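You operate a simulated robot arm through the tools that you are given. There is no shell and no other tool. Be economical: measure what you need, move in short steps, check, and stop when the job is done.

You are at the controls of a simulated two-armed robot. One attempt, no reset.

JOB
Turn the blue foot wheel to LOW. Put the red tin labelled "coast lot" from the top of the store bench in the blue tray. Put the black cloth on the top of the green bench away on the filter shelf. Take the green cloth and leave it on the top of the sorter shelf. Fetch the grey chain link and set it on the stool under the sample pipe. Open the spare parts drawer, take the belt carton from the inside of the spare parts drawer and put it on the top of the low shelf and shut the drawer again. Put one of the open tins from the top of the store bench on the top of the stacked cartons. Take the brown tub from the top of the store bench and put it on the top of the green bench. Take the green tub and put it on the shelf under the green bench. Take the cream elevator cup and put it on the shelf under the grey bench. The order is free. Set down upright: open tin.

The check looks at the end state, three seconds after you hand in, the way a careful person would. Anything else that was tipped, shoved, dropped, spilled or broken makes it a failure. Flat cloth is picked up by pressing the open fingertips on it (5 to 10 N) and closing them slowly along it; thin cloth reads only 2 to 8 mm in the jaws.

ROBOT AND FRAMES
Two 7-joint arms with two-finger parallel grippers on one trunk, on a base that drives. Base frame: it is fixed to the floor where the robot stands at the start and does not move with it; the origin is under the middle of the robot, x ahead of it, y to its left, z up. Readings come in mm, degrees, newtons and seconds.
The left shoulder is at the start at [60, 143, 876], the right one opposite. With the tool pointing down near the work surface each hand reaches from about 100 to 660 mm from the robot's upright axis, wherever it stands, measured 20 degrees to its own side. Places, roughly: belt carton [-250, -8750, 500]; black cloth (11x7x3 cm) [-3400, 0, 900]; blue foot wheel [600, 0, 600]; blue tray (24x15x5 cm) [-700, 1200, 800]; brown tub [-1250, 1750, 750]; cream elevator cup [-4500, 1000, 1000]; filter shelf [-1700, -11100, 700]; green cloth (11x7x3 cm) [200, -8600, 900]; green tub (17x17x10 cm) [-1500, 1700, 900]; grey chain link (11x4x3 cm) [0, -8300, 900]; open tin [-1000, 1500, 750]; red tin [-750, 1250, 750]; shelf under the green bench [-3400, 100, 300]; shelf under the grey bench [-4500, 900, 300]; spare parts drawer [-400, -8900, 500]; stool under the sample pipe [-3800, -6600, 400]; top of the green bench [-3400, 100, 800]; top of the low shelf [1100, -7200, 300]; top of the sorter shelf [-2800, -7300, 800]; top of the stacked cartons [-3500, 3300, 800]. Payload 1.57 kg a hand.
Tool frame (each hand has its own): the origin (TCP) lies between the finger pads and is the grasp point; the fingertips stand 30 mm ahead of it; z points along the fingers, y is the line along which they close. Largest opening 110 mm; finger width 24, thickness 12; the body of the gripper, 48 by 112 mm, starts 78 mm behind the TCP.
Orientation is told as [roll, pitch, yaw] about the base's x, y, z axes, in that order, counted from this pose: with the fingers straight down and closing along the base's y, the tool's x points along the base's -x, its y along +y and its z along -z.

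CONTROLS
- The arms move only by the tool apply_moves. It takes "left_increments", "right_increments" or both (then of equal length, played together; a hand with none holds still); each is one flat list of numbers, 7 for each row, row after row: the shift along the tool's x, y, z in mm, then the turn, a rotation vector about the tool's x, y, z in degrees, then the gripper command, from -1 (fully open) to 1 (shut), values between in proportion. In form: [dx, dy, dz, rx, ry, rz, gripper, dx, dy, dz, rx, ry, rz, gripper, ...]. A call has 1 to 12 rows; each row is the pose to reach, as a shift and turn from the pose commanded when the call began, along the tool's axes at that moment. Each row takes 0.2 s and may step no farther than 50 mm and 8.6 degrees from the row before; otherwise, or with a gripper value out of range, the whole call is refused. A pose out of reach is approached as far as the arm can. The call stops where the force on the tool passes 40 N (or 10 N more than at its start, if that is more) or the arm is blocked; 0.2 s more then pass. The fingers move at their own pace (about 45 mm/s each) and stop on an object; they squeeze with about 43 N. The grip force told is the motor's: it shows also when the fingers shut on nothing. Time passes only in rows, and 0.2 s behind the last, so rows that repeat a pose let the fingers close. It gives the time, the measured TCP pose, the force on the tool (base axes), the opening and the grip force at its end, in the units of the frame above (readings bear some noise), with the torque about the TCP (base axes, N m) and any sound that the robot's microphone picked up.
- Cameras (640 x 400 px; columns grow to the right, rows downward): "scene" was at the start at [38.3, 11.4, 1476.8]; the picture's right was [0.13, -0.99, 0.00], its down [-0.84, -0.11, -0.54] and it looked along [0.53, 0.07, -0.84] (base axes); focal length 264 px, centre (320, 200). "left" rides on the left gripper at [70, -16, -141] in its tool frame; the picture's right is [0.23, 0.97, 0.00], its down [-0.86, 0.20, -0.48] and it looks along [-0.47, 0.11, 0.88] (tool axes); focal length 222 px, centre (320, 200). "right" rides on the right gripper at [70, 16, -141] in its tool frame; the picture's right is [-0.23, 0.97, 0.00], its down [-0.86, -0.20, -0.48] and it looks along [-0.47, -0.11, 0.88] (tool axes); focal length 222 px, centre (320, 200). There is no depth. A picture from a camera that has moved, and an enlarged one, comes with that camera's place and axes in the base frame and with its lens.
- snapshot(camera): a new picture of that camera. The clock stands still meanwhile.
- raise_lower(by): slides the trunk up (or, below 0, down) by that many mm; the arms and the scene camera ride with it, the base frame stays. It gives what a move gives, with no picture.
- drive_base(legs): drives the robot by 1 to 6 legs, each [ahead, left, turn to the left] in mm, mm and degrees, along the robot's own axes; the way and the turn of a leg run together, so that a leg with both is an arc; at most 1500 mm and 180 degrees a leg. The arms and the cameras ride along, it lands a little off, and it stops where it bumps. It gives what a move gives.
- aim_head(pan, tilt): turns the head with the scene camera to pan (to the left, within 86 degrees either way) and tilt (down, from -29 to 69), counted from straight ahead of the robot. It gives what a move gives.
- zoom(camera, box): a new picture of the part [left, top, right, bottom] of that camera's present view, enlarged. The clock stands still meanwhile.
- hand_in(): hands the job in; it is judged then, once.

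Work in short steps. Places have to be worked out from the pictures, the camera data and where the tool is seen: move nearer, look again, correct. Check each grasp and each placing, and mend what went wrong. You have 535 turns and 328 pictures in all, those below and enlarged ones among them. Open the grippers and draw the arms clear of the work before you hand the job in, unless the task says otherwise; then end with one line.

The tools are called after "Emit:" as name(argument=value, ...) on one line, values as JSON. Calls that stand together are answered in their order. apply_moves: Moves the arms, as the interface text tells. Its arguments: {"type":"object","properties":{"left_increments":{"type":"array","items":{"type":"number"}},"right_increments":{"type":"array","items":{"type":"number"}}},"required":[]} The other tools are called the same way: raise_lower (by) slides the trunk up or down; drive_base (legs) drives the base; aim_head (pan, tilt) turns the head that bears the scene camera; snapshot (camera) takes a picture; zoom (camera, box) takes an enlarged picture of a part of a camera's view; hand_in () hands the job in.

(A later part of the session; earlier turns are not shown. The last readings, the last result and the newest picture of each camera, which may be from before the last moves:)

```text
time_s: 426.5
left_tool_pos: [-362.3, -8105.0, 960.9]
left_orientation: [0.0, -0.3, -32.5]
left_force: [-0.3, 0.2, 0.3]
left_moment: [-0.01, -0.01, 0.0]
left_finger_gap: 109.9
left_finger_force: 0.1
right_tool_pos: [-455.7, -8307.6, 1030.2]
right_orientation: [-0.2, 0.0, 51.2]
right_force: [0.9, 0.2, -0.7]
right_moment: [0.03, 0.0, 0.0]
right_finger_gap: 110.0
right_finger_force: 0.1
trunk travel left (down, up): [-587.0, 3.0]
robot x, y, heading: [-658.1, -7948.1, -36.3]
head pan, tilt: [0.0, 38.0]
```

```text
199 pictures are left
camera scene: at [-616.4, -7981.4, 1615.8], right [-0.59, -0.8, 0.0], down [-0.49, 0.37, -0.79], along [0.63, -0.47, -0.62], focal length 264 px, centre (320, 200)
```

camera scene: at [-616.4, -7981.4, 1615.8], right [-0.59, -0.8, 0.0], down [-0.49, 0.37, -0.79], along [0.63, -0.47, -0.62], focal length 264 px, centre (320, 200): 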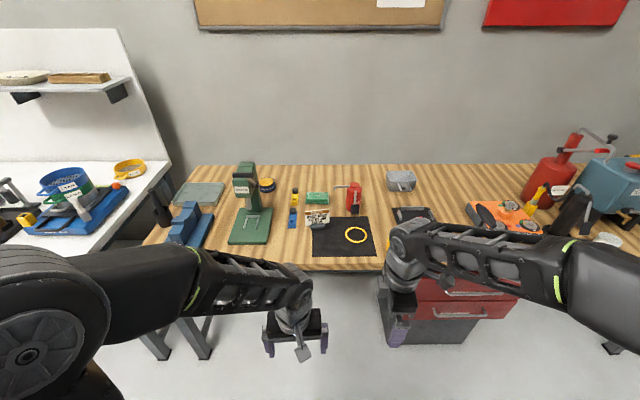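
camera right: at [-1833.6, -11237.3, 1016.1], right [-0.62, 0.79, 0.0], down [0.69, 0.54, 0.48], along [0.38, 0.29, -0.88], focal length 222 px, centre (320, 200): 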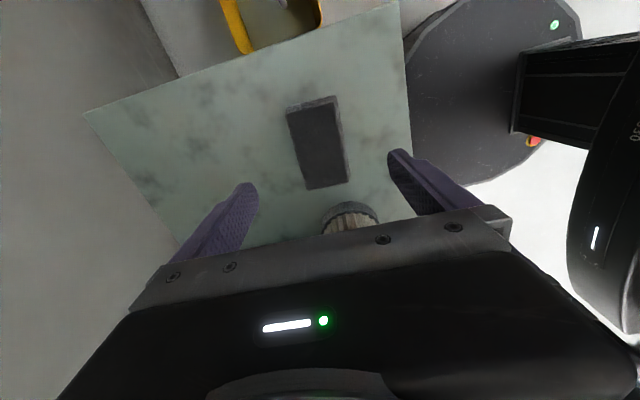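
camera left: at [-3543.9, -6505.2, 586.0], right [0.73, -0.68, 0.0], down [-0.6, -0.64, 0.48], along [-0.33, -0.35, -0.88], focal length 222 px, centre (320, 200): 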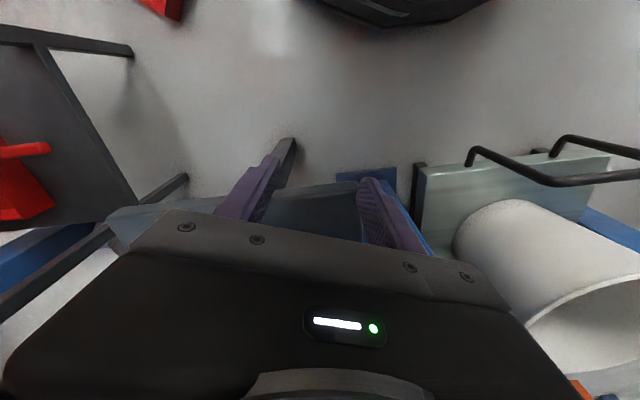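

Emit:
zoom(camera="scene", box=[270, 165, 390, 240])

```text
5.33 times, centred on (330, 202) of scene
camera zoom: at [-616.4, -7981.4, 1615.8], right [-0.59, -0.8, 0.0], down [-0.49, 0.37, -0.79], along [0.63, -0.47, -0.62], focal length 1406 px, centre (267, 187)
```

zoom: 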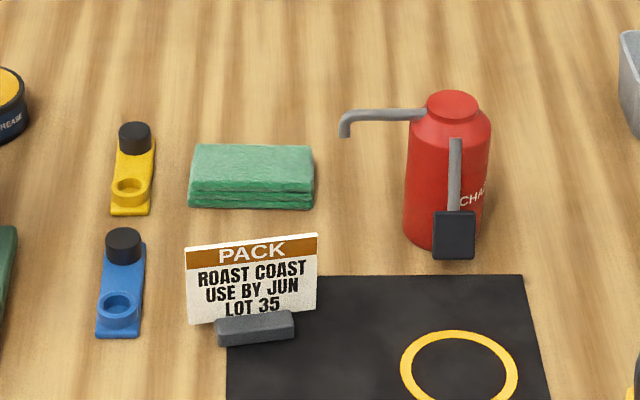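

Cloth clearly seen: centre ≈(157,-8542), card 150 mm in front, oil-can spout 70 mm right/in front. I drive ahead 325, left 33.

Emit:
drive_base(legs=[[325, 33, 0]])

Emit:
aim_head(pan=0, tilt=50)

Emit:
snapshot(camera="scene")

```text
time_s: 428.7
left_tool_pos: [-79.6, -8276.3, 960.9]
left_orientation: [0.1, -0.2, -32.7]
left_force: [0.9, -0.1, -0.1]
left_moment: [0.02, 0.03, 0.01]
left_finger_gap: 110.1
left_finger_force: 0.0
right_tool_pos: [-172.8, -8477.8, 1030.7]
right_orientation: [-0.1, 0.1, 51.1]
right_force: [0.9, 0.4, 0.1]
right_moment: [0.01, 0.02, 0.02]
right_finger_gap: 110.1
right_finger_force: 0.0
trunk travel left (down, up): [-587.0, 3.0]
robot x, y, heading: [-386.2, -8122.1, -36.8]
head pan, tilt: [0.0, 38.0]
```

```text
time_s: 429.4
left_tool_pos: [-80.2, -8274.1, 962.7]
left_orientation: [-0.1, -0.4, -32.7]
left_force: [-0.6, 0.8, 1.3]
left_moment: [0.0, -0.02, 0.01]
left_finger_gap: 109.9
left_finger_force: 0.1
right_tool_pos: [-173.5, -8475.8, 1030.0]
right_orientation: [-0.2, 0.0, 50.9]
right_force: [0.0, -0.1, -0.7]
right_moment: [0.02, -0.02, 0.02]
right_finger_gap: 110.0
right_finger_force: 0.1
trunk travel left (down, up): [-587.0, 3.0]
robot x, y, heading: [-381.3, -8117.5, -36.6]
head pan, tilt: [0.0, 50.0]
```

```text
197 pictures are left
camera scene: at [-342.5, -8144.6, 1598.7], right [-0.6, -0.8, 0.0], down [-0.61, 0.46, -0.64], along [0.52, -0.38, -0.77], focal length 264 px, centre (320, 200)
```

scene: 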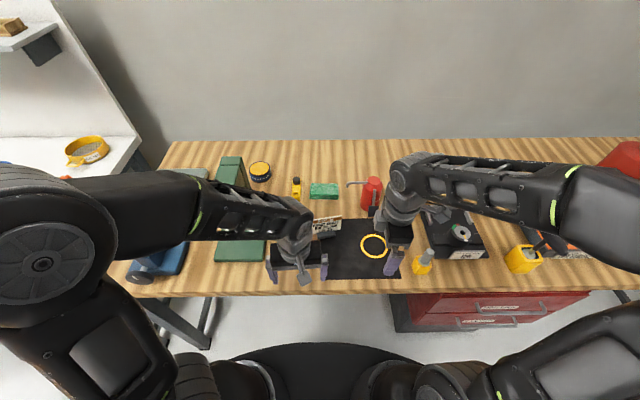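

Cloth at robot-frame ≈(696,-8). The left hand is in the way of the right; I move it back-left, then bring the right hand left and forward at z≈1050.

Emit:
apply_moves(left_increments=[30, 30, -20, 0, 0, 0, -1, 60, 60, -40, 0, 0, 0, -1, 75, 95, -50, 0, 0, 0, -1, 75, 130, -50, 0, 0, 0, -1])

Emit:
apply_moves(right_increments=[-40, 0, -10, 0, 0, 0, -1, -85, 0, -20, 0, 0, 0, -1, -130, 0, -25, 0, 0, 0, -1, -167, -20, -25, 0, 0, 0, -1, -170, -65, -25, 0, 0, 0, -1, -170, -110, -25, 0, 0, 0, -1, -170, -155, -25, 0, 0, 0, -1, -170, -200, -25, 0, 0, 0, -1, -170, -245, -25, 0, 0, 0, -1, -170, -290, -25, 0, 0, 0, -1, -170, -312, -25, 0, 0, 0, -1])

Emit:
snapshot(camera="right")

```text
time_s: 430.4
left_tool_pos: [-52.1, -8142.6, 1028.2]
left_orientation: [-0.1, -0.3, -32.7]
left_force: [0.2, 0.5, -1.0]
left_moment: [-0.01, 0.01, -0.01]
left_finger_gap: 110.1
left_finger_force: 0.1
left hand out of reach, approached as far as the arm can: row 2, 3, 4
right_tool_pos: [-173.6, -8476.4, 1031.7]
right_orientation: [-0.2, 0.0, 51.1]
right_force: [-0.3, 1.0, -0.1]
right_moment: [0.0, 0.0, -0.01]
right_finger_gap: 110.3
right_finger_force: 0.0
trunk travel left (down, up): [-587.0, 3.0]
robot x, y, heading: [-379.9, -8119.8, -36.6]
head pan, tilt: [0.0, 50.0]
```

```text
time_s: 432.8
left_tool_pos: [-52.6, -8144.1, 1028.4]
left_orientation: [0.0, -0.1, -32.6]
left_force: [0.5, -0.3, -1.1]
left_moment: [0.02, 0.0, 0.01]
left_finger_gap: 110.0
left_finger_force: 0.0
right_tool_pos: [106.5, -8483.6, 1058.2]
right_orientation: [-0.2, 0.2, 51.0]
right_force: [0.2, -0.4, 0.2]
right_moment: [0.03, 0.02, -0.02]
right_finger_gap: 109.9
right_finger_force: 0.1
right hand out of reach, approached as far as the arm can: row 9, 10, 11
trunk travel left (down, up): [-587.0, 3.0]
robot x, y, heading: [-378.0, -8118.2, -37.0]
head pan, tilt: [0.0, 50.0]
```

```text
196 pictures are left
camera right: at [49.1, -8528.3, 1197.0], right [-0.61, 0.79, 0.0], down [0.69, 0.54, 0.48], along [0.38, 0.29, -0.88], focal length 222 px, centre (320, 200)
```

right: 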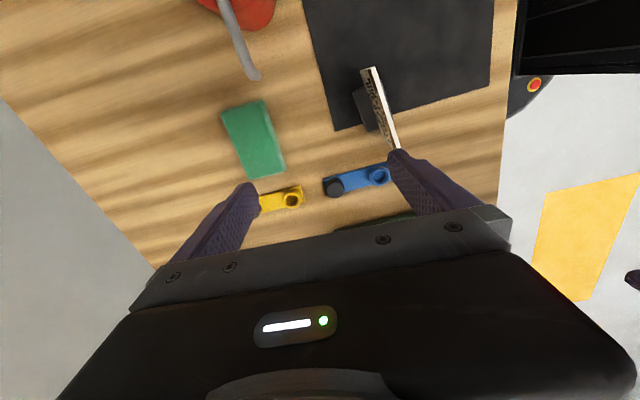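

Reach is short at that height. I lower to z≈1000 (still above the card), then go forward/down to above the cloth.

Emit:
apply_moves(right_increments=[0, 0, 30, 0, 0, 0, -1, 0, 0, 55, 0, 0, 0, -1, 2, -35, 62, 0, 0, 0, -1, 4, -65, 75, 0, 0, 0, -1, 4, -97, 95, 0, 0, 0, -1])

Emit:
snapshot(camera="right")

```text
time_s: 434.0
left_tool_pos: [-51.3, -8145.3, 1028.1]
left_orientation: [-0.1, -0.1, -32.8]
left_force: [0.2, 0.5, 0.3]
left_moment: [-0.02, 0.03, -0.01]
left_finger_gap: 109.9
left_finger_force: 0.0
right_tool_pos: [148.4, -8519.3, 974.6]
right_orientation: [-0.2, 0.1, 51.0]
right_force: [-0.3, -0.8, -0.4]
right_moment: [-0.01, 0.03, 0.0]
right_finger_gap: 110.2
right_finger_force: 0.1
right hand out of reach, approached as far as the arm can: row 4, 5
trunk travel left (down, up): [-587.0, 3.0]
robot x, y, heading: [-379.9, -8117.3, -36.7]
head pan, tilt: [0.0, 50.0]
```

```text
195 pictures are left
camera right: at [91.0, -8563.7, 1114.5], right [-0.61, 0.79, 0.0], down [0.69, 0.54, 0.48], along [0.38, 0.29, -0.88], focal length 222 px, centre (320, 200)
```

right: 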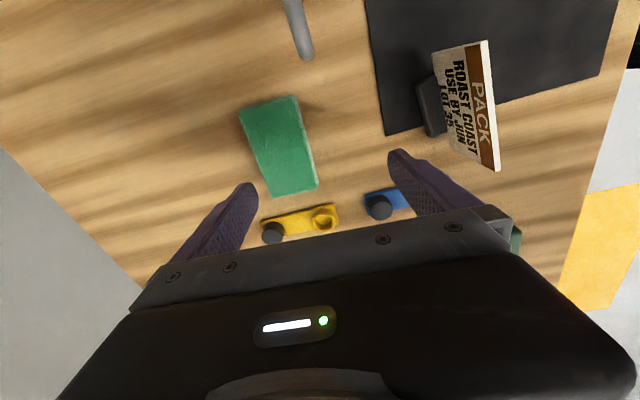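

Need ≈42 mm more forward and 10 mm right; lower to z≈930 while advancing.

Emit:
apply_moves(right_increments=[5, -15, 22, 0, 0, 0, -1, 8, -28, 42, 0, 0, 0, -1, 10, -42, 44, 0, 0, 0, -1])

```text
time_s: 434.8
left_tool_pos: [-52.6, -8145.2, 1028.2]
left_orientation: [0.0, -0.1, -32.7]
left_force: [-0.9, 0.2, -0.7]
left_moment: [0.0, -0.01, -0.01]
left_finger_gap: 110.0
left_finger_force: 0.2
right_tool_pos: [152.1, -8530.8, 953.3]
right_orientation: [-0.4, -0.1, 51.0]
right_force: [0.3, -0.9, 0.1]
right_moment: [0.01, 0.01, 0.0]
right_finger_gap: 110.1
right_finger_force: 0.1
right hand out of reach, approached as far as the arm can: row 1, 2, 3
trunk travel left (down, up): [-587.0, 3.0]
robot x, y, heading: [-378.9, -8116.8, -36.7]
head pan, tilt: [0.0, 50.0]
```

Arm limit reached; I nudge the base 45 mm ahead (space under the bench edge looks free).

Emit:
drive_base(legs=[[45, 0, 0]])

Emit:
snapshot(camera="right")

```text
time_s: 435.7
left_tool_pos: [-15.7, -8171.3, 1028.0]
left_orientation: [0.0, -0.1, -32.6]
left_force: [1.0, -0.2, -0.6]
left_moment: [0.04, 0.07, 0.03]
left_finger_gap: 110.0
left_finger_force: 0.1
right_tool_pos: [190.1, -8560.5, 951.2]
right_orientation: [-0.3, 0.0, 50.9]
right_force: [0.8, -0.5, -1.0]
right_moment: [0.05, -0.01, 0.01]
right_finger_gap: 109.6
right_finger_force: 0.1
trunk travel left (down, up): [-587.0, 3.0]
robot x, y, heading: [-342.2, -8146.5, -36.6]
head pan, tilt: [0.0, 50.0]
```

```text
194 pictures are left
camera right: at [131.6, -8603.3, 1091.1], right [-0.61, 0.79, -0.01], down [0.69, 0.54, 0.48], along [0.38, 0.29, -0.88], focal length 222 px, centre (320, 200)
```

right: 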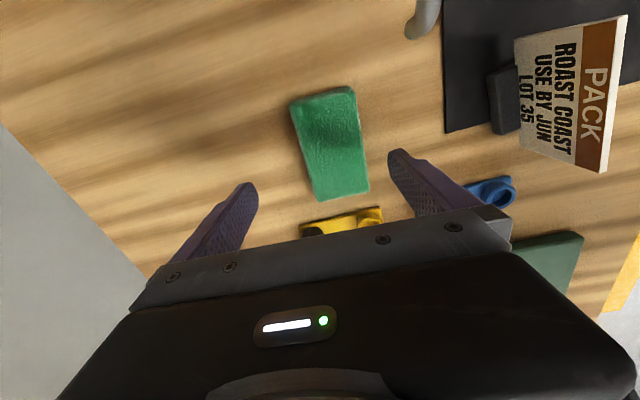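

Now the cloth centre is within reach: shift back 13, right 5, descend 65 and close.

Emit:
apply_moves(right_increments=[5, 13, 20, 0, 0, 0, -1, 5, 13, 45, 0, 0, 0, -1, 5, 13, 64, 0, 0, 0, -1, 5, 13, 64, 0, 0, 0, -0.4, 5, 13, 64, 0, 0, 0, 0, 5, 13, 64, 0, 0, 0, 0.5, 5, 13, 64, 0, 0, 0, 1, 5, 13, 64, 0, 0, 0, 1, 5, 13, 64, 0, 0, 0, 1])

Emit:
snapshot(camera="right")

```text
time_s: 437.7
left_tool_pos: [-17.6, -8171.1, 1028.2]
left_orientation: [0.0, -0.1, -32.7]
left_force: [-0.7, -0.3, 0.0]
left_moment: [0.01, 0.0, 0.0]
left_finger_gap: 110.1
left_finger_force: 0.1
right_tool_pos: [176.4, -8553.9, 888.6]
right_orientation: [-0.4, -0.1, 50.9]
right_force: [0.2, 0.3, 0.0]
right_moment: [0.01, 0.04, 0.03]
right_finger_gap: 62.9
right_finger_force: 40.2
trunk travel left (down, up): [-587.0, 3.0]
robot x, y, heading: [-344.9, -8149.4, -36.8]
head pan, tilt: [0.0, 50.0]
```

```text
193 pictures are left
camera right: at [117.7, -8598.5, 1027.8], right [-0.61, 0.79, -0.01], down [0.69, 0.54, 0.48], along [0.38, 0.29, -0.88], focal length 222 px, centre (320, 200)
```

right: 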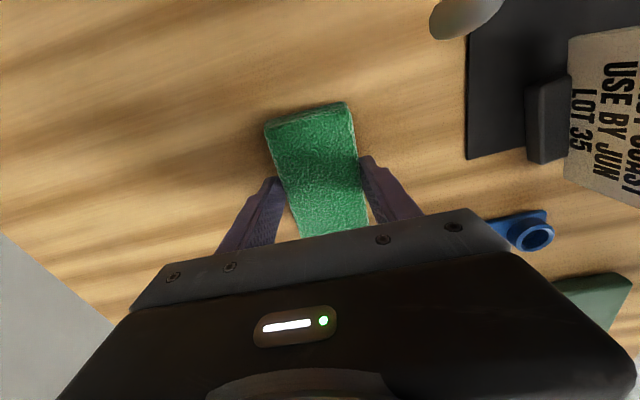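

Gripped at 63 mm. Lift, shift left 50 away from the spout, then back off with the base.

Emit:
apply_moves(right_increments=[0, 0, -30, 0, 0, 0, 1, 0, 0, -65, 0, 0, 0, 1, -20, 10, -95, 0, 0, 0, 1, -50, 20, -110, 0, 0, 0, 1])

Emit:
snapshot(camera="right")

```text
time_s: 438.7
left_tool_pos: [-16.1, -8170.2, 1027.9]
left_orientation: [-0.1, -0.1, -32.7]
left_force: [-0.2, 0.3, 0.6]
left_moment: [-0.03, 0.03, 0.02]
left_finger_gap: 109.7
left_finger_force: 0.2
right_tool_pos: [190.6, -8502.2, 998.7]
right_orientation: [-0.6, 0.0, 50.9]
right_force: [0.2, -0.2, -1.2]
right_moment: [-0.06, 0.03, 0.0]
right_finger_gap: 62.8
right_finger_force: 43.2
trunk travel left (down, up): [-587.0, 3.0]
robot x, y, heading: [-344.4, -8144.8, -36.8]
head pan, tilt: [0.0, 50.0]
```

```text
192 pictures are left
camera right: at [133.1, -8545.1, 1138.9], right [-0.61, 0.79, -0.01], down [0.69, 0.54, 0.48], along [0.39, 0.29, -0.88], focal length 222 px, centre (320, 200)
```

right: 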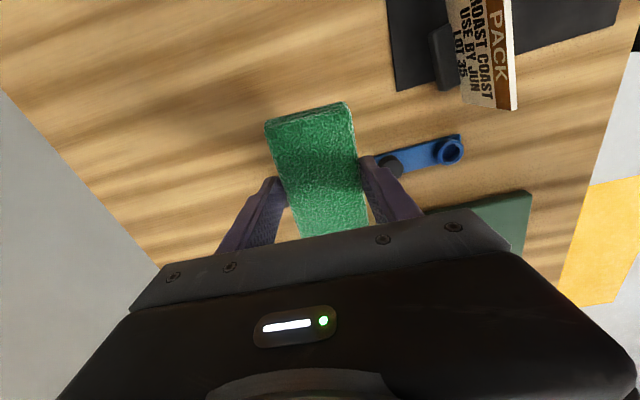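

Back out and go to the sorter shelf.

Emit:
drive_base(legs=[[-700, 0, 0], [-1300, 250, 0], [0, 0, -90]])

Emit:
aim_head(pan=-10, tilt=35)

Emit:
snapshot(camera="scene")

```text
time_s: 452.6
left_tool_pos: [-1810.1, -7075.4, 1028.1]
left_orientation: [0.1, -0.2, -122.4]
left_force: [0.3, -0.6, 0.5]
left_moment: [0.01, 0.01, 0.03]
left_finger_gap: 109.9
left_finger_force: 0.1
right_tool_pos: [-2140.8, -7285.5, 999.4]
right_orientation: [-0.7, -0.1, -38.6]
right_force: [0.5, -0.4, -0.3]
right_moment: [0.01, -0.02, -0.01]
right_finger_gap: 62.6
right_finger_force: 43.1
trunk travel left (down, up): [-587.0, 3.0]
robot x, y, heading: [-1786.5, -6749.4, -126.0]
head pan, tilt: [0.0, 50.0]
```

```text
time_s: 453.3
left_tool_pos: [-1811.3, -7074.6, 1029.5]
left_orientation: [0.1, -0.1, -122.3]
left_force: [0.0, -0.5, 0.4]
left_moment: [-0.01, 0.0, -0.03]
left_finger_gap: 109.8
left_finger_force: 0.0
right_tool_pos: [-2142.0, -7284.6, 998.7]
right_orientation: [-0.7, -0.1, -38.5]
right_force: [0.2, 0.7, -0.2]
right_moment: [-0.03, -0.02, 0.01]
right_finger_gap: 62.7
right_finger_force: 43.8
trunk travel left (down, up): [-587.0, 3.0]
robot x, y, heading: [-1789.5, -6748.6, -126.3]
head pan, tilt: [-10.0, 35.0]
```

```text
191 pictures are left
camera scene: at [-1834.5, -6782.3, 1620.3], right [-0.69, 0.72, 0.0], down [0.41, 0.4, -0.82], along [-0.59, -0.57, -0.57], focal length 264 px, centre (320, 200)
```

scene: 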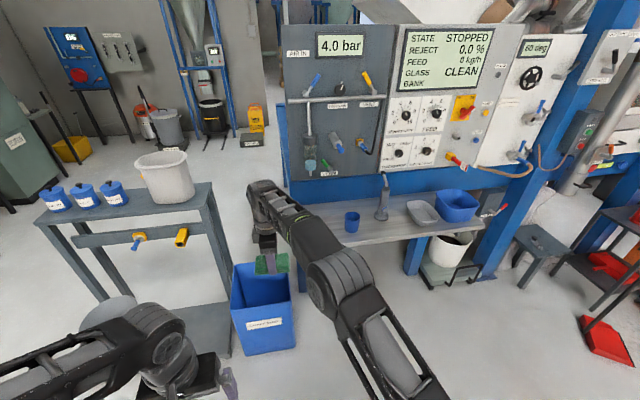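

Zoom on the sorter shelf for free space.

Emit:
zoom(camera="scene", box=[280, 160, 500, 290])

```text
2.91 times, centred on (390, 225) of scene
camera zoom: at [-1834.5, -6782.3, 1620.3], right [-0.69, 0.72, 0.0], down [0.41, 0.4, -0.82], along [-0.59, -0.57, -0.57], focal length 767 px, centre (116, 127)
```

zoom: 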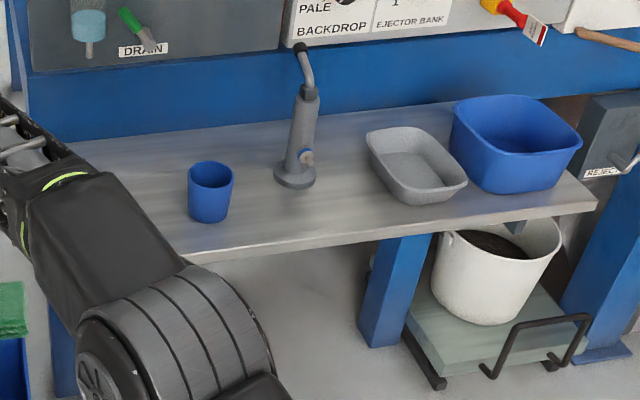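

Free space left of the blue cup (robot-frame fwd ≈900, left ≈-185). Drive ahead 295 and right 120.

Emit:
drive_base(legs=[[295, -120, 0]])

Emit:
snapshot(camera="right")

Emit:
snapshot(camera="scene")

```text
time_s: 455.5
left_tool_pos: [-2086.9, -7244.0, 1028.2]
left_orientation: [0.1, -0.1, -122.5]
left_force: [0.0, 0.7, 0.5]
left_moment: [-0.01, -0.05, 0.01]
left_finger_gap: 109.9
left_finger_force: 0.1
right_tool_pos: [-2418.1, -7451.7, 998.3]
right_orientation: [-0.5, -0.2, -38.9]
right_force: [-1.0, 0.4, -1.0]
right_moment: [0.04, -0.05, -0.03]
right_finger_gap: 62.8
right_finger_force: 43.1
trunk travel left (down, up): [-587.0, 3.0]
robot x, y, heading: [-2062.5, -6916.4, -126.6]
head pan, tilt: [-10.0, 35.0]
```

```text
189 pictures are left
camera right: at [-2461.4, -7394.6, 1137.9], right [0.79, 0.62, -0.01], down [0.54, -0.69, 0.48], along [0.29, -0.38, -0.88], focal length 222 px, centre (320, 200)
```

right: 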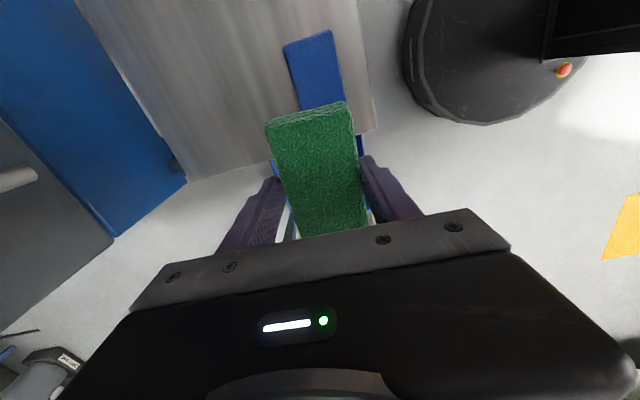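

```text
188 pictures are left
camera scene: at [-2109.8, -6950.9, 1620.3], right [-0.69, 0.73, 0.0], down [0.42, 0.4, -0.82], along [-0.59, -0.56, -0.57], focal length 264 px, centre (320, 200)
```

scene: 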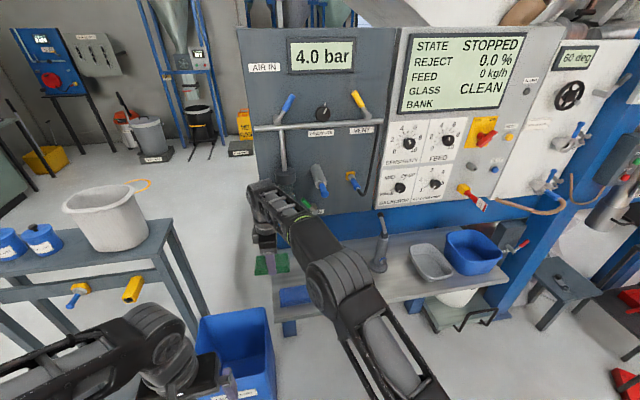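

A blue pad lies at the shelf's left end and the cup next to it; the free spot is in front of the faucet: robot-frame ≈(603,-295). I draw the hand back 60 mm and shift the base right 215, then check.

Emit:
apply_moves(right_increments=[0, 40, -2, 0, 0, 0, 1, 0, 70, -2, 0, 0, 0, 1])

Emit:
drive_base(legs=[[0, -220, 0]])

Emit:
snapshot(camera="right")

Emit:
snapshot(camera="left")

```text
time_s: 456.1
left_tool_pos: [-2086.5, -7243.2, 1027.5]
left_orientation: [0.1, -0.2, -122.5]
left_force: [0.3, -0.1, 0.5]
left_moment: [-0.01, -0.03, 0.0]
left_finger_gap: 110.0
left_finger_force: 0.0
right_tool_pos: [-2373.4, -7396.2, 1001.4]
right_orientation: [-0.5, 0.0, -38.9]
right_force: [-0.2, -0.6, -1.4]
right_moment: [0.0, 0.01, -0.02]
right_finger_gap: 62.8
right_finger_force: 42.9
trunk travel left (down, up): [-587.0, 3.0]
robot x, y, heading: [-2060.8, -6915.1, -126.6]
head pan, tilt: [-10.0, 35.0]
```

```text
time_s: 457.8
left_tool_pos: [-2261.6, -7113.5, 1029.8]
left_orientation: [-0.1, -0.3, -122.4]
left_force: [0.1, 0.6, 0.1]
left_moment: [-0.03, -0.01, -0.01]
left_finger_gap: 110.2
left_finger_force: 0.0
right_tool_pos: [-2546.8, -7267.6, 1000.9]
right_orientation: [-0.5, -0.2, -38.7]
right_force: [0.3, 0.0, 0.1]
right_moment: [-0.01, -0.05, 0.0]
right_finger_gap: 62.8
right_finger_force: 42.9
trunk travel left (down, up): [-587.0, 3.0]
robot x, y, heading: [-2238.8, -6788.3, -126.2]
head pan, tilt: [-10.0, 35.0]
```

```text
187 pictures are left
camera right: at [-2591.4, -7210.7, 1140.0], right [0.79, 0.62, -0.01], down [0.54, -0.69, 0.48], along [0.29, -0.38, -0.88], focal length 222 px, centre (320, 200)
```

right: 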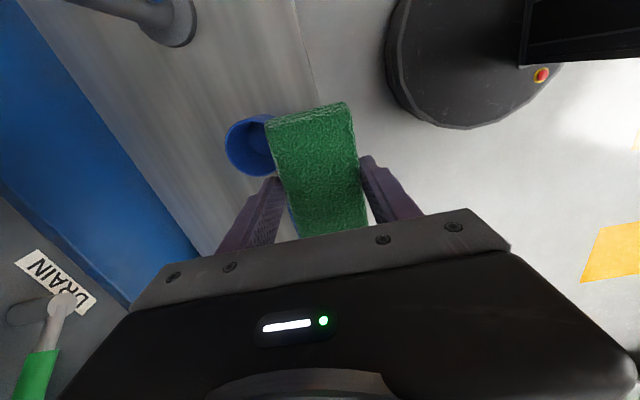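

```text
186 pictures are left
camera left: at [-2237.4, -7044.9, 1170.2], right [0.94, -0.33, 0.0], down [-0.29, -0.83, 0.48], along [-0.16, -0.45, -0.88], focal length 222 px, centre (320, 200)
```

left: 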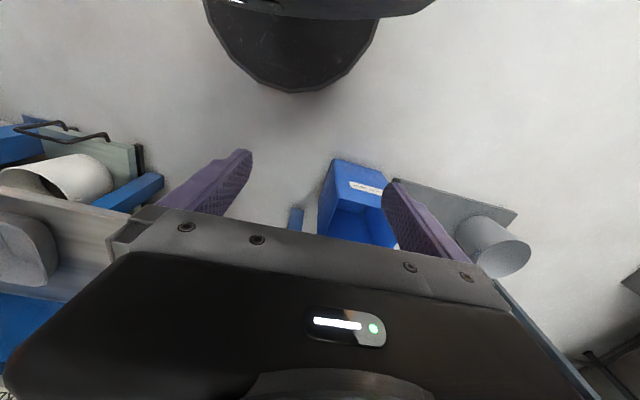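

Cup at robot-frame (649,8), faucet (702,-135), bowl from -290. I place at (605,-203): move right 237, forward 36, then look.

Emit:
apply_moves(right_increments=[47, -5, 0, 0, 0, 0, 1, 94, -10, 0, 0, 0, 0, 1, 141, -20, 0, 0, 0, 0, 1, 188, -28, 0, 0, 0, 0, 1, 235, -34, 5, 0, 0, 0, 1, 237, -34, 45, 0, 0, 0, 1])

Emit:
snapshot(camera="right")

Emit:
snapshot(camera="scene")

```text
time_s: 459.2
left_tool_pos: [-2262.4, -7114.3, 1027.1]
left_orientation: [0.0, -0.1, -122.5]
left_force: [0.1, -0.1, -0.7]
left_moment: [0.0, -0.03, -0.02]
left_finger_gap: 109.8
left_finger_force: 0.1
right_tool_pos: [-2752.8, -7147.1, 955.7]
right_orientation: [-0.6, -0.1, -38.7]
right_force: [1.1, 0.3, -0.3]
right_moment: [0.01, 0.0, -0.01]
right_finger_gap: 62.8
right_finger_force: 42.9
trunk travel left (down, up): [-587.0, 3.0]
robot x, y, heading: [-2237.0, -6786.0, -126.5]
head pan, tilt: [-10.0, 35.0]
```

```text
185 pictures are left
camera right: at [-2797.2, -7090.0, 1094.9], right [0.79, 0.62, -0.01], down [0.55, -0.69, 0.48], along [0.29, -0.38, -0.88], focal length 222 px, centre (320, 200)
```

right: 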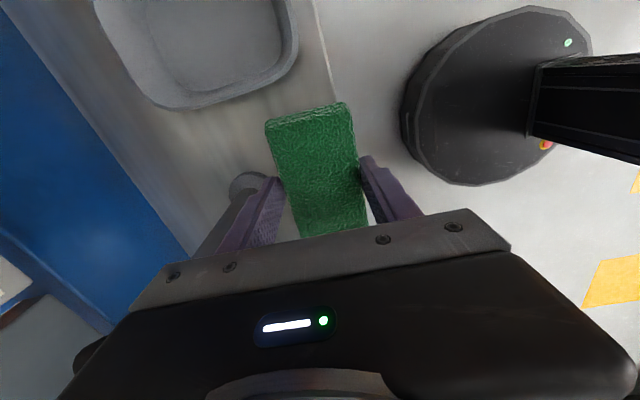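

```text
184 pictures are left
camera scene: at [-2283.8, -6822.1, 1620.3], right [-0.69, 0.72, 0.0], down [0.42, 0.4, -0.82], along [-0.59, -0.56, -0.57], focal length 264 px, centre (320, 200)
```

scene: 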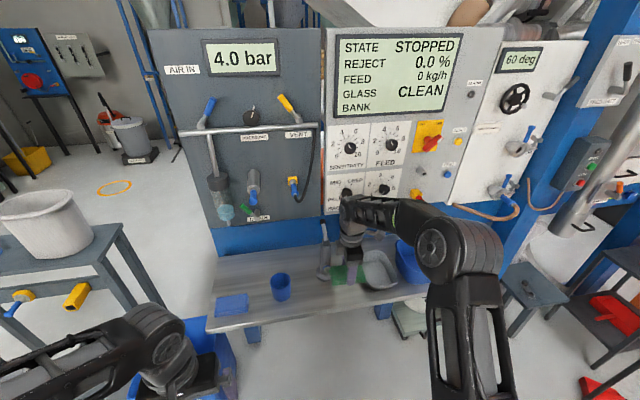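

Cloth is between bowl and faucet, front edge just at the shelf's edge; shift 9 mm forward and 4 right, then lower.

Emit:
apply_moves(right_increments=[4, -9, 20, 0, 0, 0, 1, 4, -10, 60, 0, 0, 0, 1, 4, -10, 85, 0, 0, 0, 1])

Emit:
snapshot(camera="right")

```text
time_s: 460.0
left_tool_pos: [-2261.2, -7114.9, 1027.7]
left_orientation: [0.0, -0.2, -122.4]
left_force: [0.0, -0.1, 0.0]
left_moment: [0.02, -0.01, -0.01]
left_finger_gap: 110.2
left_finger_force: 0.0
right_tool_pos: [-2763.8, -7154.1, 870.4]
right_orientation: [-0.7, -0.1, -38.7]
right_force: [-0.4, 0.4, -0.9]
right_moment: [-0.03, 0.01, -0.02]
right_finger_gap: 62.7
right_finger_force: 42.8
trunk travel left (down, up): [-587.0, 3.0]
robot x, y, heading: [-2238.5, -6786.0, -126.4]
head pan, tilt: [-10.0, 35.0]
```

```text
183 pictures are left
camera right: at [-2806.9, -7096.2, 1010.3], right [0.79, 0.62, -0.01], down [0.54, -0.69, 0.48], along [0.29, -0.39, -0.88], focal length 222 px, centre (320, 200)
```

right: 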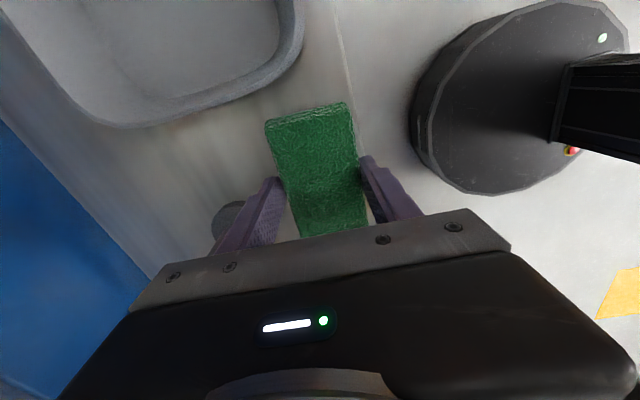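

Good alignment. Lower slowly to contact.

Emit:
apply_moves(right_increments=[0, -2, 6, 0, 0, 0, 1, 0, -2, 11, 0, 0, 0, 1, 0, -2, 15, 0, 0, 0, 1, 0, -2, 18, 0, 0, 0, 1, 0, -2, 21, 0, 0, 0, 1, 0, -2, 24, 0, 0, 0, 1])

```text
time_s: 461.4
left_tool_pos: [-2261.1, -7114.3, 1028.5]
left_orientation: [0.1, -0.3, -122.4]
left_force: [0.9, -0.3, 0.4]
left_moment: [0.03, -0.01, 0.03]
left_finger_gap: 109.9
left_finger_force: 0.1
right_tool_pos: [-2765.1, -7155.8, 846.4]
right_orientation: [-0.6, -0.1, -38.7]
right_force: [-0.2, -0.2, -0.4]
right_moment: [0.02, 0.04, 0.01]
right_finger_gap: 62.7
right_finger_force: 43.0
trunk travel left (down, up): [-587.0, 3.0]
robot x, y, heading: [-2239.8, -6787.4, -126.3]
head pan, tilt: [-10.0, 35.0]
```

Emit:
apply_moves(right_increments=[0, 0, 3, 0, 0, 0, 1, 0, 0, 6, 0, 0, 0, 1, 0, 0, 9, 0, 0, 0, 1, 0, 0, 12, 0, 0, 0, 1, 0, 0, 15, 0, 0, 0, 1, 0, 0, 18, 0, 0, 0, 1])

```text
time_s: 462.6
left_tool_pos: [-2259.8, -7112.5, 1029.0]
left_orientation: [-0.2, -0.3, -122.4]
left_force: [-0.3, -0.4, 0.0]
left_moment: [0.02, 0.01, 0.0]
left_finger_gap: 109.9
left_finger_force: 0.0
right_tool_pos: [-2766.1, -7156.2, 838.7]
right_orientation: [-0.9, -0.1, -38.8]
right_force: [4.4, 6.1, 21.9]
right_moment: [0.86, -0.52, -0.02]
right_finger_gap: 62.9
right_finger_force: 43.3
trunk travel left (down, up): [-587.0, 3.0]
robot x, y, heading: [-2236.7, -6782.9, -126.6]
head pan, tilt: [-10.0, 35.0]
stopped in row 6 (right hand): the force on the tool passed its limit (the readings are from after the stop); the commanded pose is now the measured one
```

Contact. Open moderately and rise.

Emit:
apply_moves(right_increments=[0, 0, -1, 0, 0, 0, 0.3, 0, 0, -1, 0, 0, 0, -0.2, 0, 0, -1, 0, 0, 0, -0.5, 0, 0, -1, 0, 0, 0, -0.5, 0, 0, -40, 0, 0, 0, -0.5, 0, 5, -85, 0, 0, 0, -0.5, 0, 15, -130, 0, 0, 0, -0.8])

Emit:
snapshot(camera="right")

```text
time_s: 464.2
left_tool_pos: [-2260.2, -7112.6, 1028.6]
left_orientation: [0.0, -0.3, -122.5]
left_force: [0.8, -0.3, 0.3]
left_moment: [-0.01, 0.01, -0.01]
left_finger_gap: 110.0
left_finger_force: 0.0
right_tool_pos: [-2754.9, -7142.2, 963.8]
right_orientation: [-0.9, -0.1, -38.9]
right_force: [-0.1, 0.2, 0.1]
right_moment: [0.0, 0.03, 0.02]
right_finger_gap: 99.1
right_finger_force: 0.1
trunk travel left (down, up): [-587.0, 3.0]
robot x, y, heading: [-2235.7, -6787.8, -126.4]
head pan, tilt: [-10.0, 35.0]
```

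```text
182 pictures are left
camera right: at [-2798.4, -7085.5, 1103.7], right [0.79, 0.62, -0.02], down [0.55, -0.68, 0.48], along [0.29, -0.39, -0.88], focal length 222 px, centre (320, 200)
```

right: 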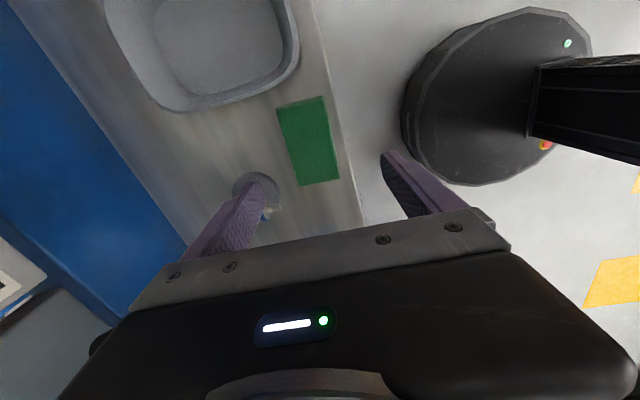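

Green cloth lies on the sorter shelf. Now the drawer: I retract the right hand and drive toward the red cabinet.

Emit:
apply_moves(right_increments=[-10, 40, -10, 0, 0, 0, -1, -20, 85, -20, 0, 0, 0, -1, -25, 130, -30, 0, 0, 0, -1, -30, 175, -35, 0, 0, 0, -1, -30, 200, -35, 0, 0, 0, -1])

Emit:
drive_base(legs=[[-260, 0, 0], [0, 0, 90], [1300, 0, 0], [480, 0, 0], [0, -500, 0]])

Emit:
aim_head(pan=-15, tilt=40)

Emit:
snapshot(camera="scene")

```text
time_s: 465.4
left_tool_pos: [-2260.5, -7113.5, 1028.7]
left_orientation: [0.1, -0.1, -122.5]
left_force: [-0.8, 0.7, 0.0]
left_moment: [0.0, -0.02, 0.0]
left_finger_gap: 110.0
left_finger_force: 0.0
right_tool_pos: [-2606.2, -7004.9, 996.2]
right_orientation: [-0.9, -0.1, -38.7]
right_force: [-0.1, -0.1, -0.7]
right_moment: [-0.01, 0.0, -0.01]
right_finger_gap: 110.1
right_finger_force: 0.0
trunk travel left (down, up): [-587.0, 3.0]
robot x, y, heading: [-2237.9, -6789.2, -126.4]
head pan, tilt: [-10.0, 35.0]
```

```text
time_s: 482.2
left_tool_pos: [-618.9, -8062.2, 1028.8]
left_orientation: [0.0, -0.2, -32.6]
left_force: [-1.0, 0.2, 0.1]
left_moment: [0.0, 0.03, -0.01]
left_finger_gap: 109.8
left_finger_force: 0.0
right_tool_pos: [-727.1, -8409.8, 996.0]
right_orientation: [-0.9, -0.1, 51.2]
right_force: [0.5, -0.7, -0.5]
right_moment: [0.02, -0.03, -0.01]
right_finger_gap: 109.8
right_finger_force: 0.1
trunk travel left (down, up): [-587.0, 3.0]
robot x, y, heading: [-943.6, -8037.8, -36.7]
head pan, tilt: [-10.0, 35.0]
```

```text
time_s: 482.9
left_tool_pos: [-619.8, -8063.8, 1028.6]
left_orientation: [0.1, -0.2, -32.5]
left_force: [0.8, 0.3, 0.9]
left_moment: [-0.01, 0.01, -0.01]
left_finger_gap: 110.1
left_finger_force: 0.0
right_tool_pos: [-728.1, -8409.7, 997.3]
right_orientation: [-0.9, -0.2, 51.1]
right_force: [1.0, -0.3, -0.5]
right_moment: [0.01, 0.0, -0.02]
right_finger_gap: 109.9
right_finger_force: 0.1
trunk travel left (down, up): [-587.0, 3.0]
robot x, y, heading: [-945.0, -8038.4, -36.5]
head pan, tilt: [-15.0, 40.0]
```

```text
181 pictures are left
camera scene: at [-917.7, -8085.2, 1612.8], right [-0.78, -0.62, 0.0], down [-0.4, 0.5, -0.77], along [0.48, -0.6, -0.64], focal length 264 px, centre (320, 200)
```

scene: 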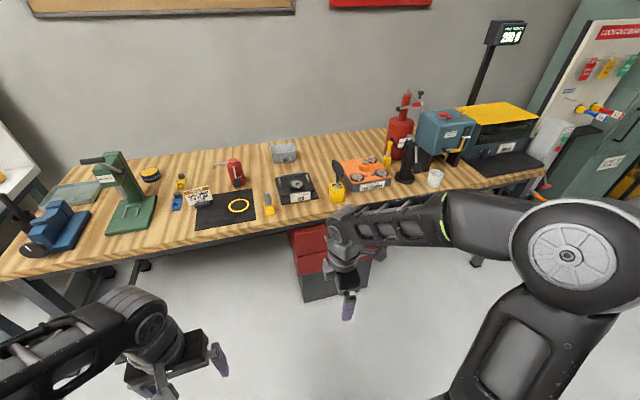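

I lower the trunk 330 and turn the right hand forward (fingers pointing ahead, closing vertically) while looking at the drawers.

Emit:
raise_lower(by=-330)

Emit:
apply_moves(right_increments=[0, 0, 0, 8, 0, 0, -1, 0, 0, 0, 16, 0, 0, -1, 0, 0, 0, 24, 0, 0, -1, 0, 0, 0, 32, 0, 0, -1, 0, 0, 0, 40, 0, 0, -1, 0, 0, 0, 48, 0, 0, -1, 0, 0, 0, 56, 0, 0, -1, 0, 0, 0, 64, 0, 0, -1])

Emit:
snapshot(camera="scene")

Emit:
snapshot(camera="right")

```text
time_s: 486.1
left_tool_pos: [-619.5, -8062.7, 698.9]
left_orientation: [0.0, -0.2, -32.5]
left_force: [-0.4, 0.1, 0.4]
left_moment: [-0.01, -0.02, 0.0]
left_finger_gap: 110.2
left_finger_force: 0.0
right_tool_pos: [-727.0, -8408.5, 667.0]
right_orientation: [-1.0, 0.0, 51.2]
right_force: [-0.6, -0.2, 0.4]
right_moment: [0.01, 0.01, 0.05]
right_finger_gap: 110.0
right_finger_force: 0.0
trunk travel left (down, up): [-257.0, 333.0]
robot x, y, heading: [-947.0, -8036.5, -36.4]
head pan, tilt: [-15.0, 40.0]
```

```text
time_s: 487.9
left_tool_pos: [-618.8, -8063.5, 697.6]
left_orientation: [0.1, 0.0, -32.5]
left_force: [-0.7, 0.9, 0.0]
left_moment: [0.01, 0.01, 0.01]
left_finger_gap: 109.9
left_finger_force: 0.0
right_tool_pos: [-601.5, -8420.1, 640.0]
right_orientation: [-64.9, -0.1, 51.2]
right_force: [0.2, 0.0, 0.6]
right_moment: [0.02, 0.0, -0.03]
right_finger_gap: 110.2
right_finger_force: 0.0
right hand out of reach, approached as far as the arm can: row 3, 4, 5, 6, 7, 8
trunk travel left (down, up): [-257.0, 333.0]
robot x, y, heading: [-948.0, -8040.1, -36.8]
head pan, tilt: [-15.0, 40.0]
```

```text
180 pictures are left
camera scene: at [-917.0, -8085.3, 1282.8], right [-0.78, -0.62, 0.0], down [-0.4, 0.5, -0.77], along [0.48, -0.6, -0.64], focal length 264 px, centre (320, 200)
```

scene: 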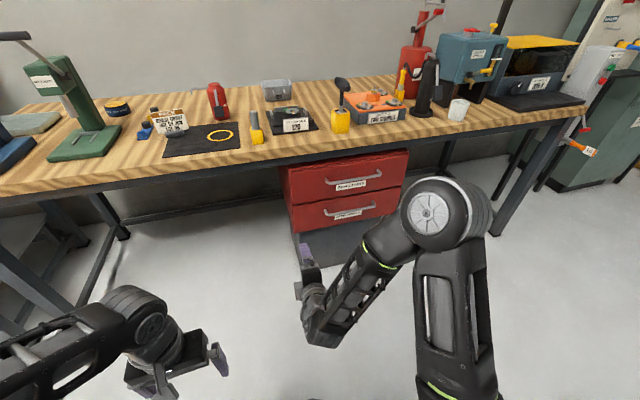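

```text
179 pictures are left
camera right: at [-751.1, -8390.0, 683.3], right [-0.18, 0.44, -0.88], down [0.26, 0.88, 0.39], along [0.95, -0.16, -0.27], focal length 222 px, centre (320, 200)
```

right: 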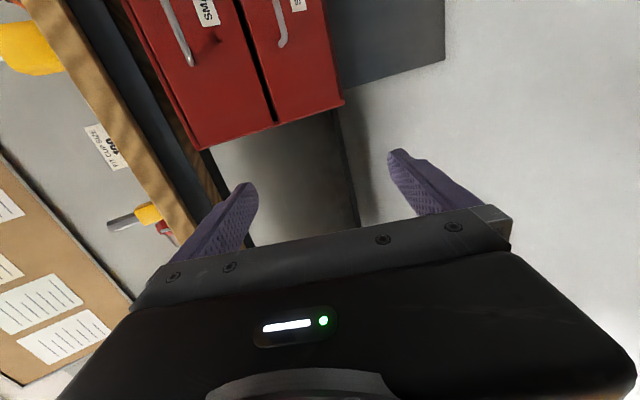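

The right hand now points ahead. Zoom on the drawers.

Emit:
zoom(camera="scene", box=[270, 140, 420, 270])

```text
3.08 times, centred on (345, 205) of scene
camera zoom: at [-917.0, -8085.3, 1282.8], right [-0.78, -0.62, 0.0], down [-0.4, 0.5, -0.77], along [0.48, -0.6, -0.64], focal length 811 px, centre (243, 185)
```

zoom: 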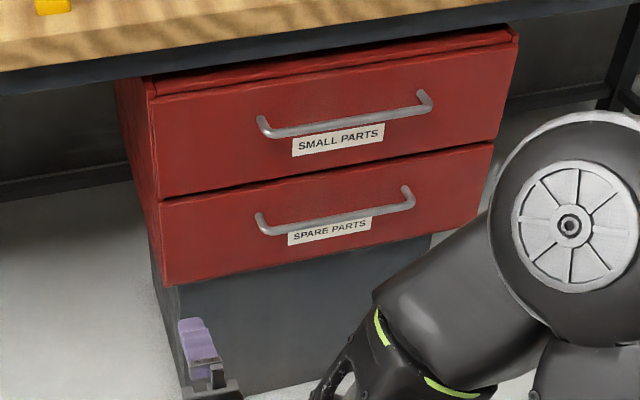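

Triangulated: lower handle runs from (-426,-8731) to (-578,-8869), z≈540, so the cabinet front faces azimuth 132°. I turn to heading −48° and move ahead 150.

Emit:
drive_base(legs=[[0, 0, -11.3], [150, 0, 0]])

Emit:
apply_moves(right_increments=[-20, 10, 0, 6, 0, 0, -0.3, -40, 30, 10, 12, 0, 0, -0.3, -40, 45, 20, 18, 0, 0, -0.3])

Emit:
snapshot(camera="right")

Emit:
snapshot(camera="scene")

```text
time_s: 490.1
left_tool_pos: [-530.4, -8237.0, 698.0]
left_orientation: [-0.1, -0.2, -43.7]
left_force: [-0.4, -0.3, 0.1]
left_moment: [-0.01, -0.04, -0.01]
left_finger_gap: 109.8
left_finger_force: 0.0
right_tool_pos: [-584.2, -8589.7, 641.3]
right_orientation: [-64.9, -0.1, 39.7]
right_force: [-0.2, 0.6, 0.4]
right_moment: [-0.03, 0.0, 0.02]
right_finger_gap: 109.9
right_finger_force: 0.1
trunk travel left (down, up): [-257.0, 333.0]
robot x, y, heading: [-846.2, -8147.5, -47.7]
head pan, tilt: [-15.0, 40.0]
```

```text
time_s: 490.9
left_tool_pos: [-529.8, -8238.1, 697.6]
left_orientation: [0.0, -0.2, -43.9]
left_force: [-0.4, -0.1, -0.1]
left_moment: [0.0, -0.03, 0.01]
left_finger_gap: 110.1
left_finger_force: 0.1
right_tool_pos: [-554.3, -8564.8, 591.9]
right_orientation: [-83.1, 0.0, 39.7]
right_force: [-0.8, 0.1, 0.2]
right_moment: [-0.04, 0.0, 0.01]
right_finger_gap: 71.5
right_finger_force: 0.1
trunk travel left (down, up): [-257.0, 333.0]
robot x, y, heading: [-845.4, -8153.0, -48.0]
head pan, tilt: [-15.0, 40.0]
```

```text
177 pictures are left
camera right: at [-699.0, -8500.5, 590.5], right [0.1, 0.24, -0.97], down [0.37, 0.89, 0.26], along [0.92, -0.38, 0.0], focal length 222 px, centre (320, 200)
```

right: 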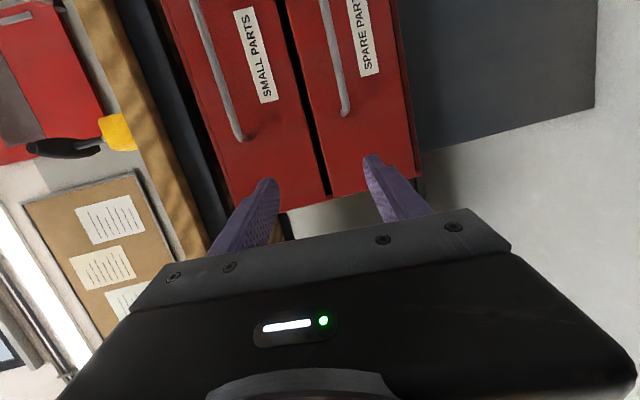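

```text
176 pictures are left
camera scene: at [-828.1, -8200.8, 1282.9], right [-0.89, -0.46, 0.0], down [-0.29, 0.57, -0.77], along [0.35, -0.68, -0.64], focal length 264 px, centre (320, 200)
```

scene: 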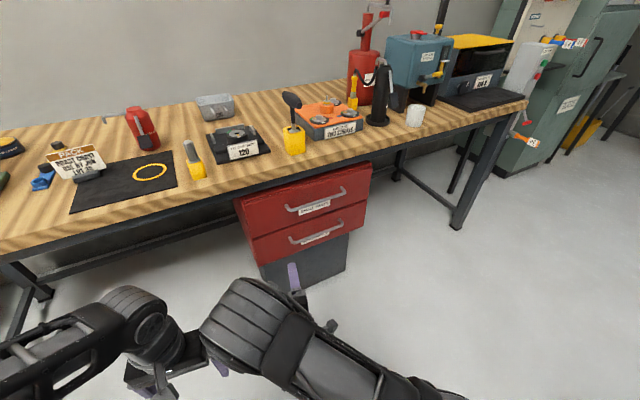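

I move the hand to 70 mm in front of the lower handle's middle, at its height.

Emit:
apply_moves(right_increments=[28, 12, 20, 0, 0, 0, -0.3, 60, 25, 45, 0, 0, 0, -0.3, 90, 37, 80, 0, 0, 0, -0.3, 113, 49, 115, 0, 0, 0, -0.3, 113, 49, 150, 0, 0, 0, -0.3])

Emit:
snapshot(camera="right")

Emit:
zoom(camera="scene", box=[220, 150, 400, 310])

```text
time_s: 492.1
left_tool_pos: [-530.6, -8237.3, 698.3]
left_orientation: [0.0, -0.3, -43.8]
left_force: [-0.3, 0.4, 0.2]
left_moment: [0.0, -0.01, -0.02]
left_finger_gap: 110.0
left_finger_force: 0.0
right_tool_pos: [-550.2, -8746.6, 522.6]
right_orientation: [-82.8, -0.1, 39.8]
right_force: [0.0, -0.8, 0.0]
right_moment: [0.02, 0.03, 0.0]
right_finger_gap: 71.5
right_finger_force: 0.0
trunk travel left (down, up): [-257.0, 333.0]
robot x, y, heading: [-845.1, -8151.1, -47.6]
head pan, tilt: [-15.0, 40.0]
```

```text
175 pictures are left
camera right: at [-693.9, -8681.8, 522.4], right [0.1, 0.24, -0.97], down [0.37, 0.89, 0.26], along [0.92, -0.38, 0.0], focal length 222 px, centre (320, 200)
```

right: 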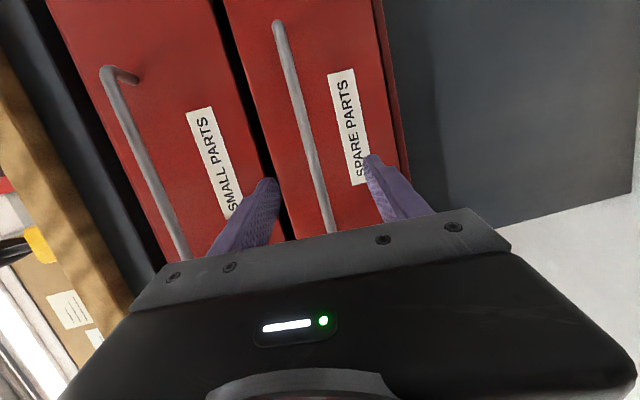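

```text
2.50 times, centred on (310, 230) of scene
camera zoom: at [-828.0, -8200.6, 1282.8], right [-0.89, -0.46, 0.0], down [-0.29, 0.57, -0.77], along [0.35, -0.68, -0.64], focal length 659 px, centre (345, 125)
```

zoom: 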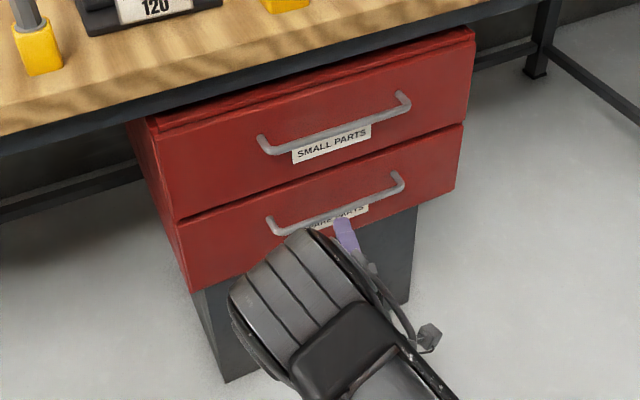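

The bar lies midway between the fingers. Advance 52 mm and close on it.

Emit:
apply_moves(right_increments=[0, 0, 25, 0, 0, 0, -0.3, 0, 0, 45, 0, 0, 0, -0.3, 0, 0, 52, 0, 0, 0, -0.3])

Emit:
snapshot(camera="right")

```text
time_s: 492.9
left_tool_pos: [-531.0, -8237.2, 699.0]
left_orientation: [0.0, -0.2, -43.8]
left_force: [0.1, 0.0, 0.1]
left_moment: [-0.01, -0.05, -0.03]
left_finger_gap: 110.2
left_finger_force: 0.0
right_tool_pos: [-517.8, -8784.9, 517.5]
right_orientation: [-82.9, -0.1, 39.9]
right_force: [0.1, 0.5, -0.2]
right_moment: [0.0, -0.01, -0.03]
right_finger_gap: 71.7
right_finger_force: 0.0
trunk travel left (down, up): [-257.0, 333.0]
robot x, y, heading: [-838.8, -8148.4, -47.7]
head pan, tilt: [-15.0, 40.0]
```

```text
173 pictures are left
camera right: at [-661.8, -8721.6, 516.5], right [0.1, 0.24, -0.97], down [0.37, 0.89, 0.26], along [0.92, -0.38, 0.0], focal length 222 px, centre (320, 200)
```

right: 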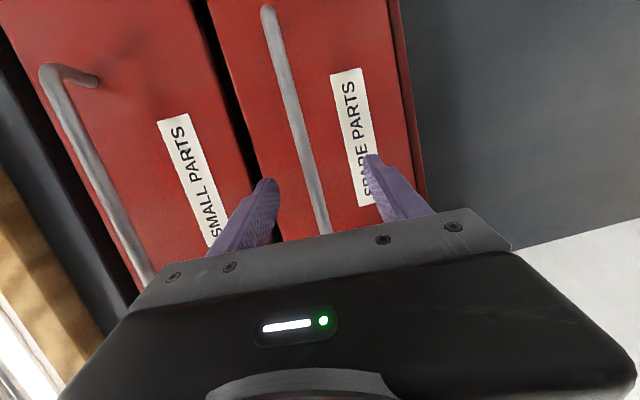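

Shift up 5 mm and close.

Emit:
apply_moves(right_increments=[0, -5, 4, 0, 0, 0, -0.3, 0, -5, 4, 0, 0, 0, 0.3, 0, -5, 4, 0, 0, 0, 0.8, 0, -5, 4, 0, 0, 0, 1, 0, -5, 4, 0, 0, 0, 1, 0, -5, 4, 0, 0, 0, 1])

Emit:
snapshot(camera="right")

```text
time_s: 494.3
left_tool_pos: [-531.4, -8237.3, 698.9]
left_orientation: [0.0, -0.1, -43.8]
left_force: [-0.1, 0.7, 0.0]
left_moment: [0.0, -0.04, 0.02]
left_finger_gap: 110.2
left_finger_force: 0.0
right_tool_pos: [-514.0, -8788.7, 523.2]
right_orientation: [-83.2, -0.1, 39.7]
right_force: [-0.7, -0.2, 8.2]
right_moment: [-0.34, -0.02, -0.03]
right_finger_gap: 11.9
right_finger_force: 25.0
trunk travel left (down, up): [-257.0, 333.0]
robot x, y, heading: [-843.1, -8150.1, -48.1]
head pan, tilt: [-15.0, 40.0]
```

```text
172 pictures are left
camera right: at [-658.5, -8724.9, 522.4], right [0.1, 0.24, -0.97], down [0.37, 0.89, 0.26], along [0.92, -0.38, 0.0], focal length 222 px, centre (320, 200)
```

right: 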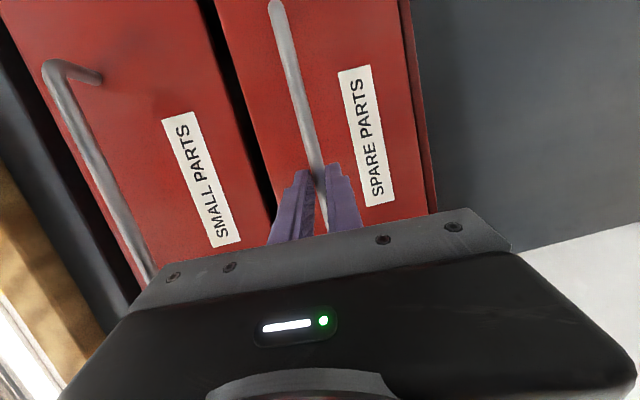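

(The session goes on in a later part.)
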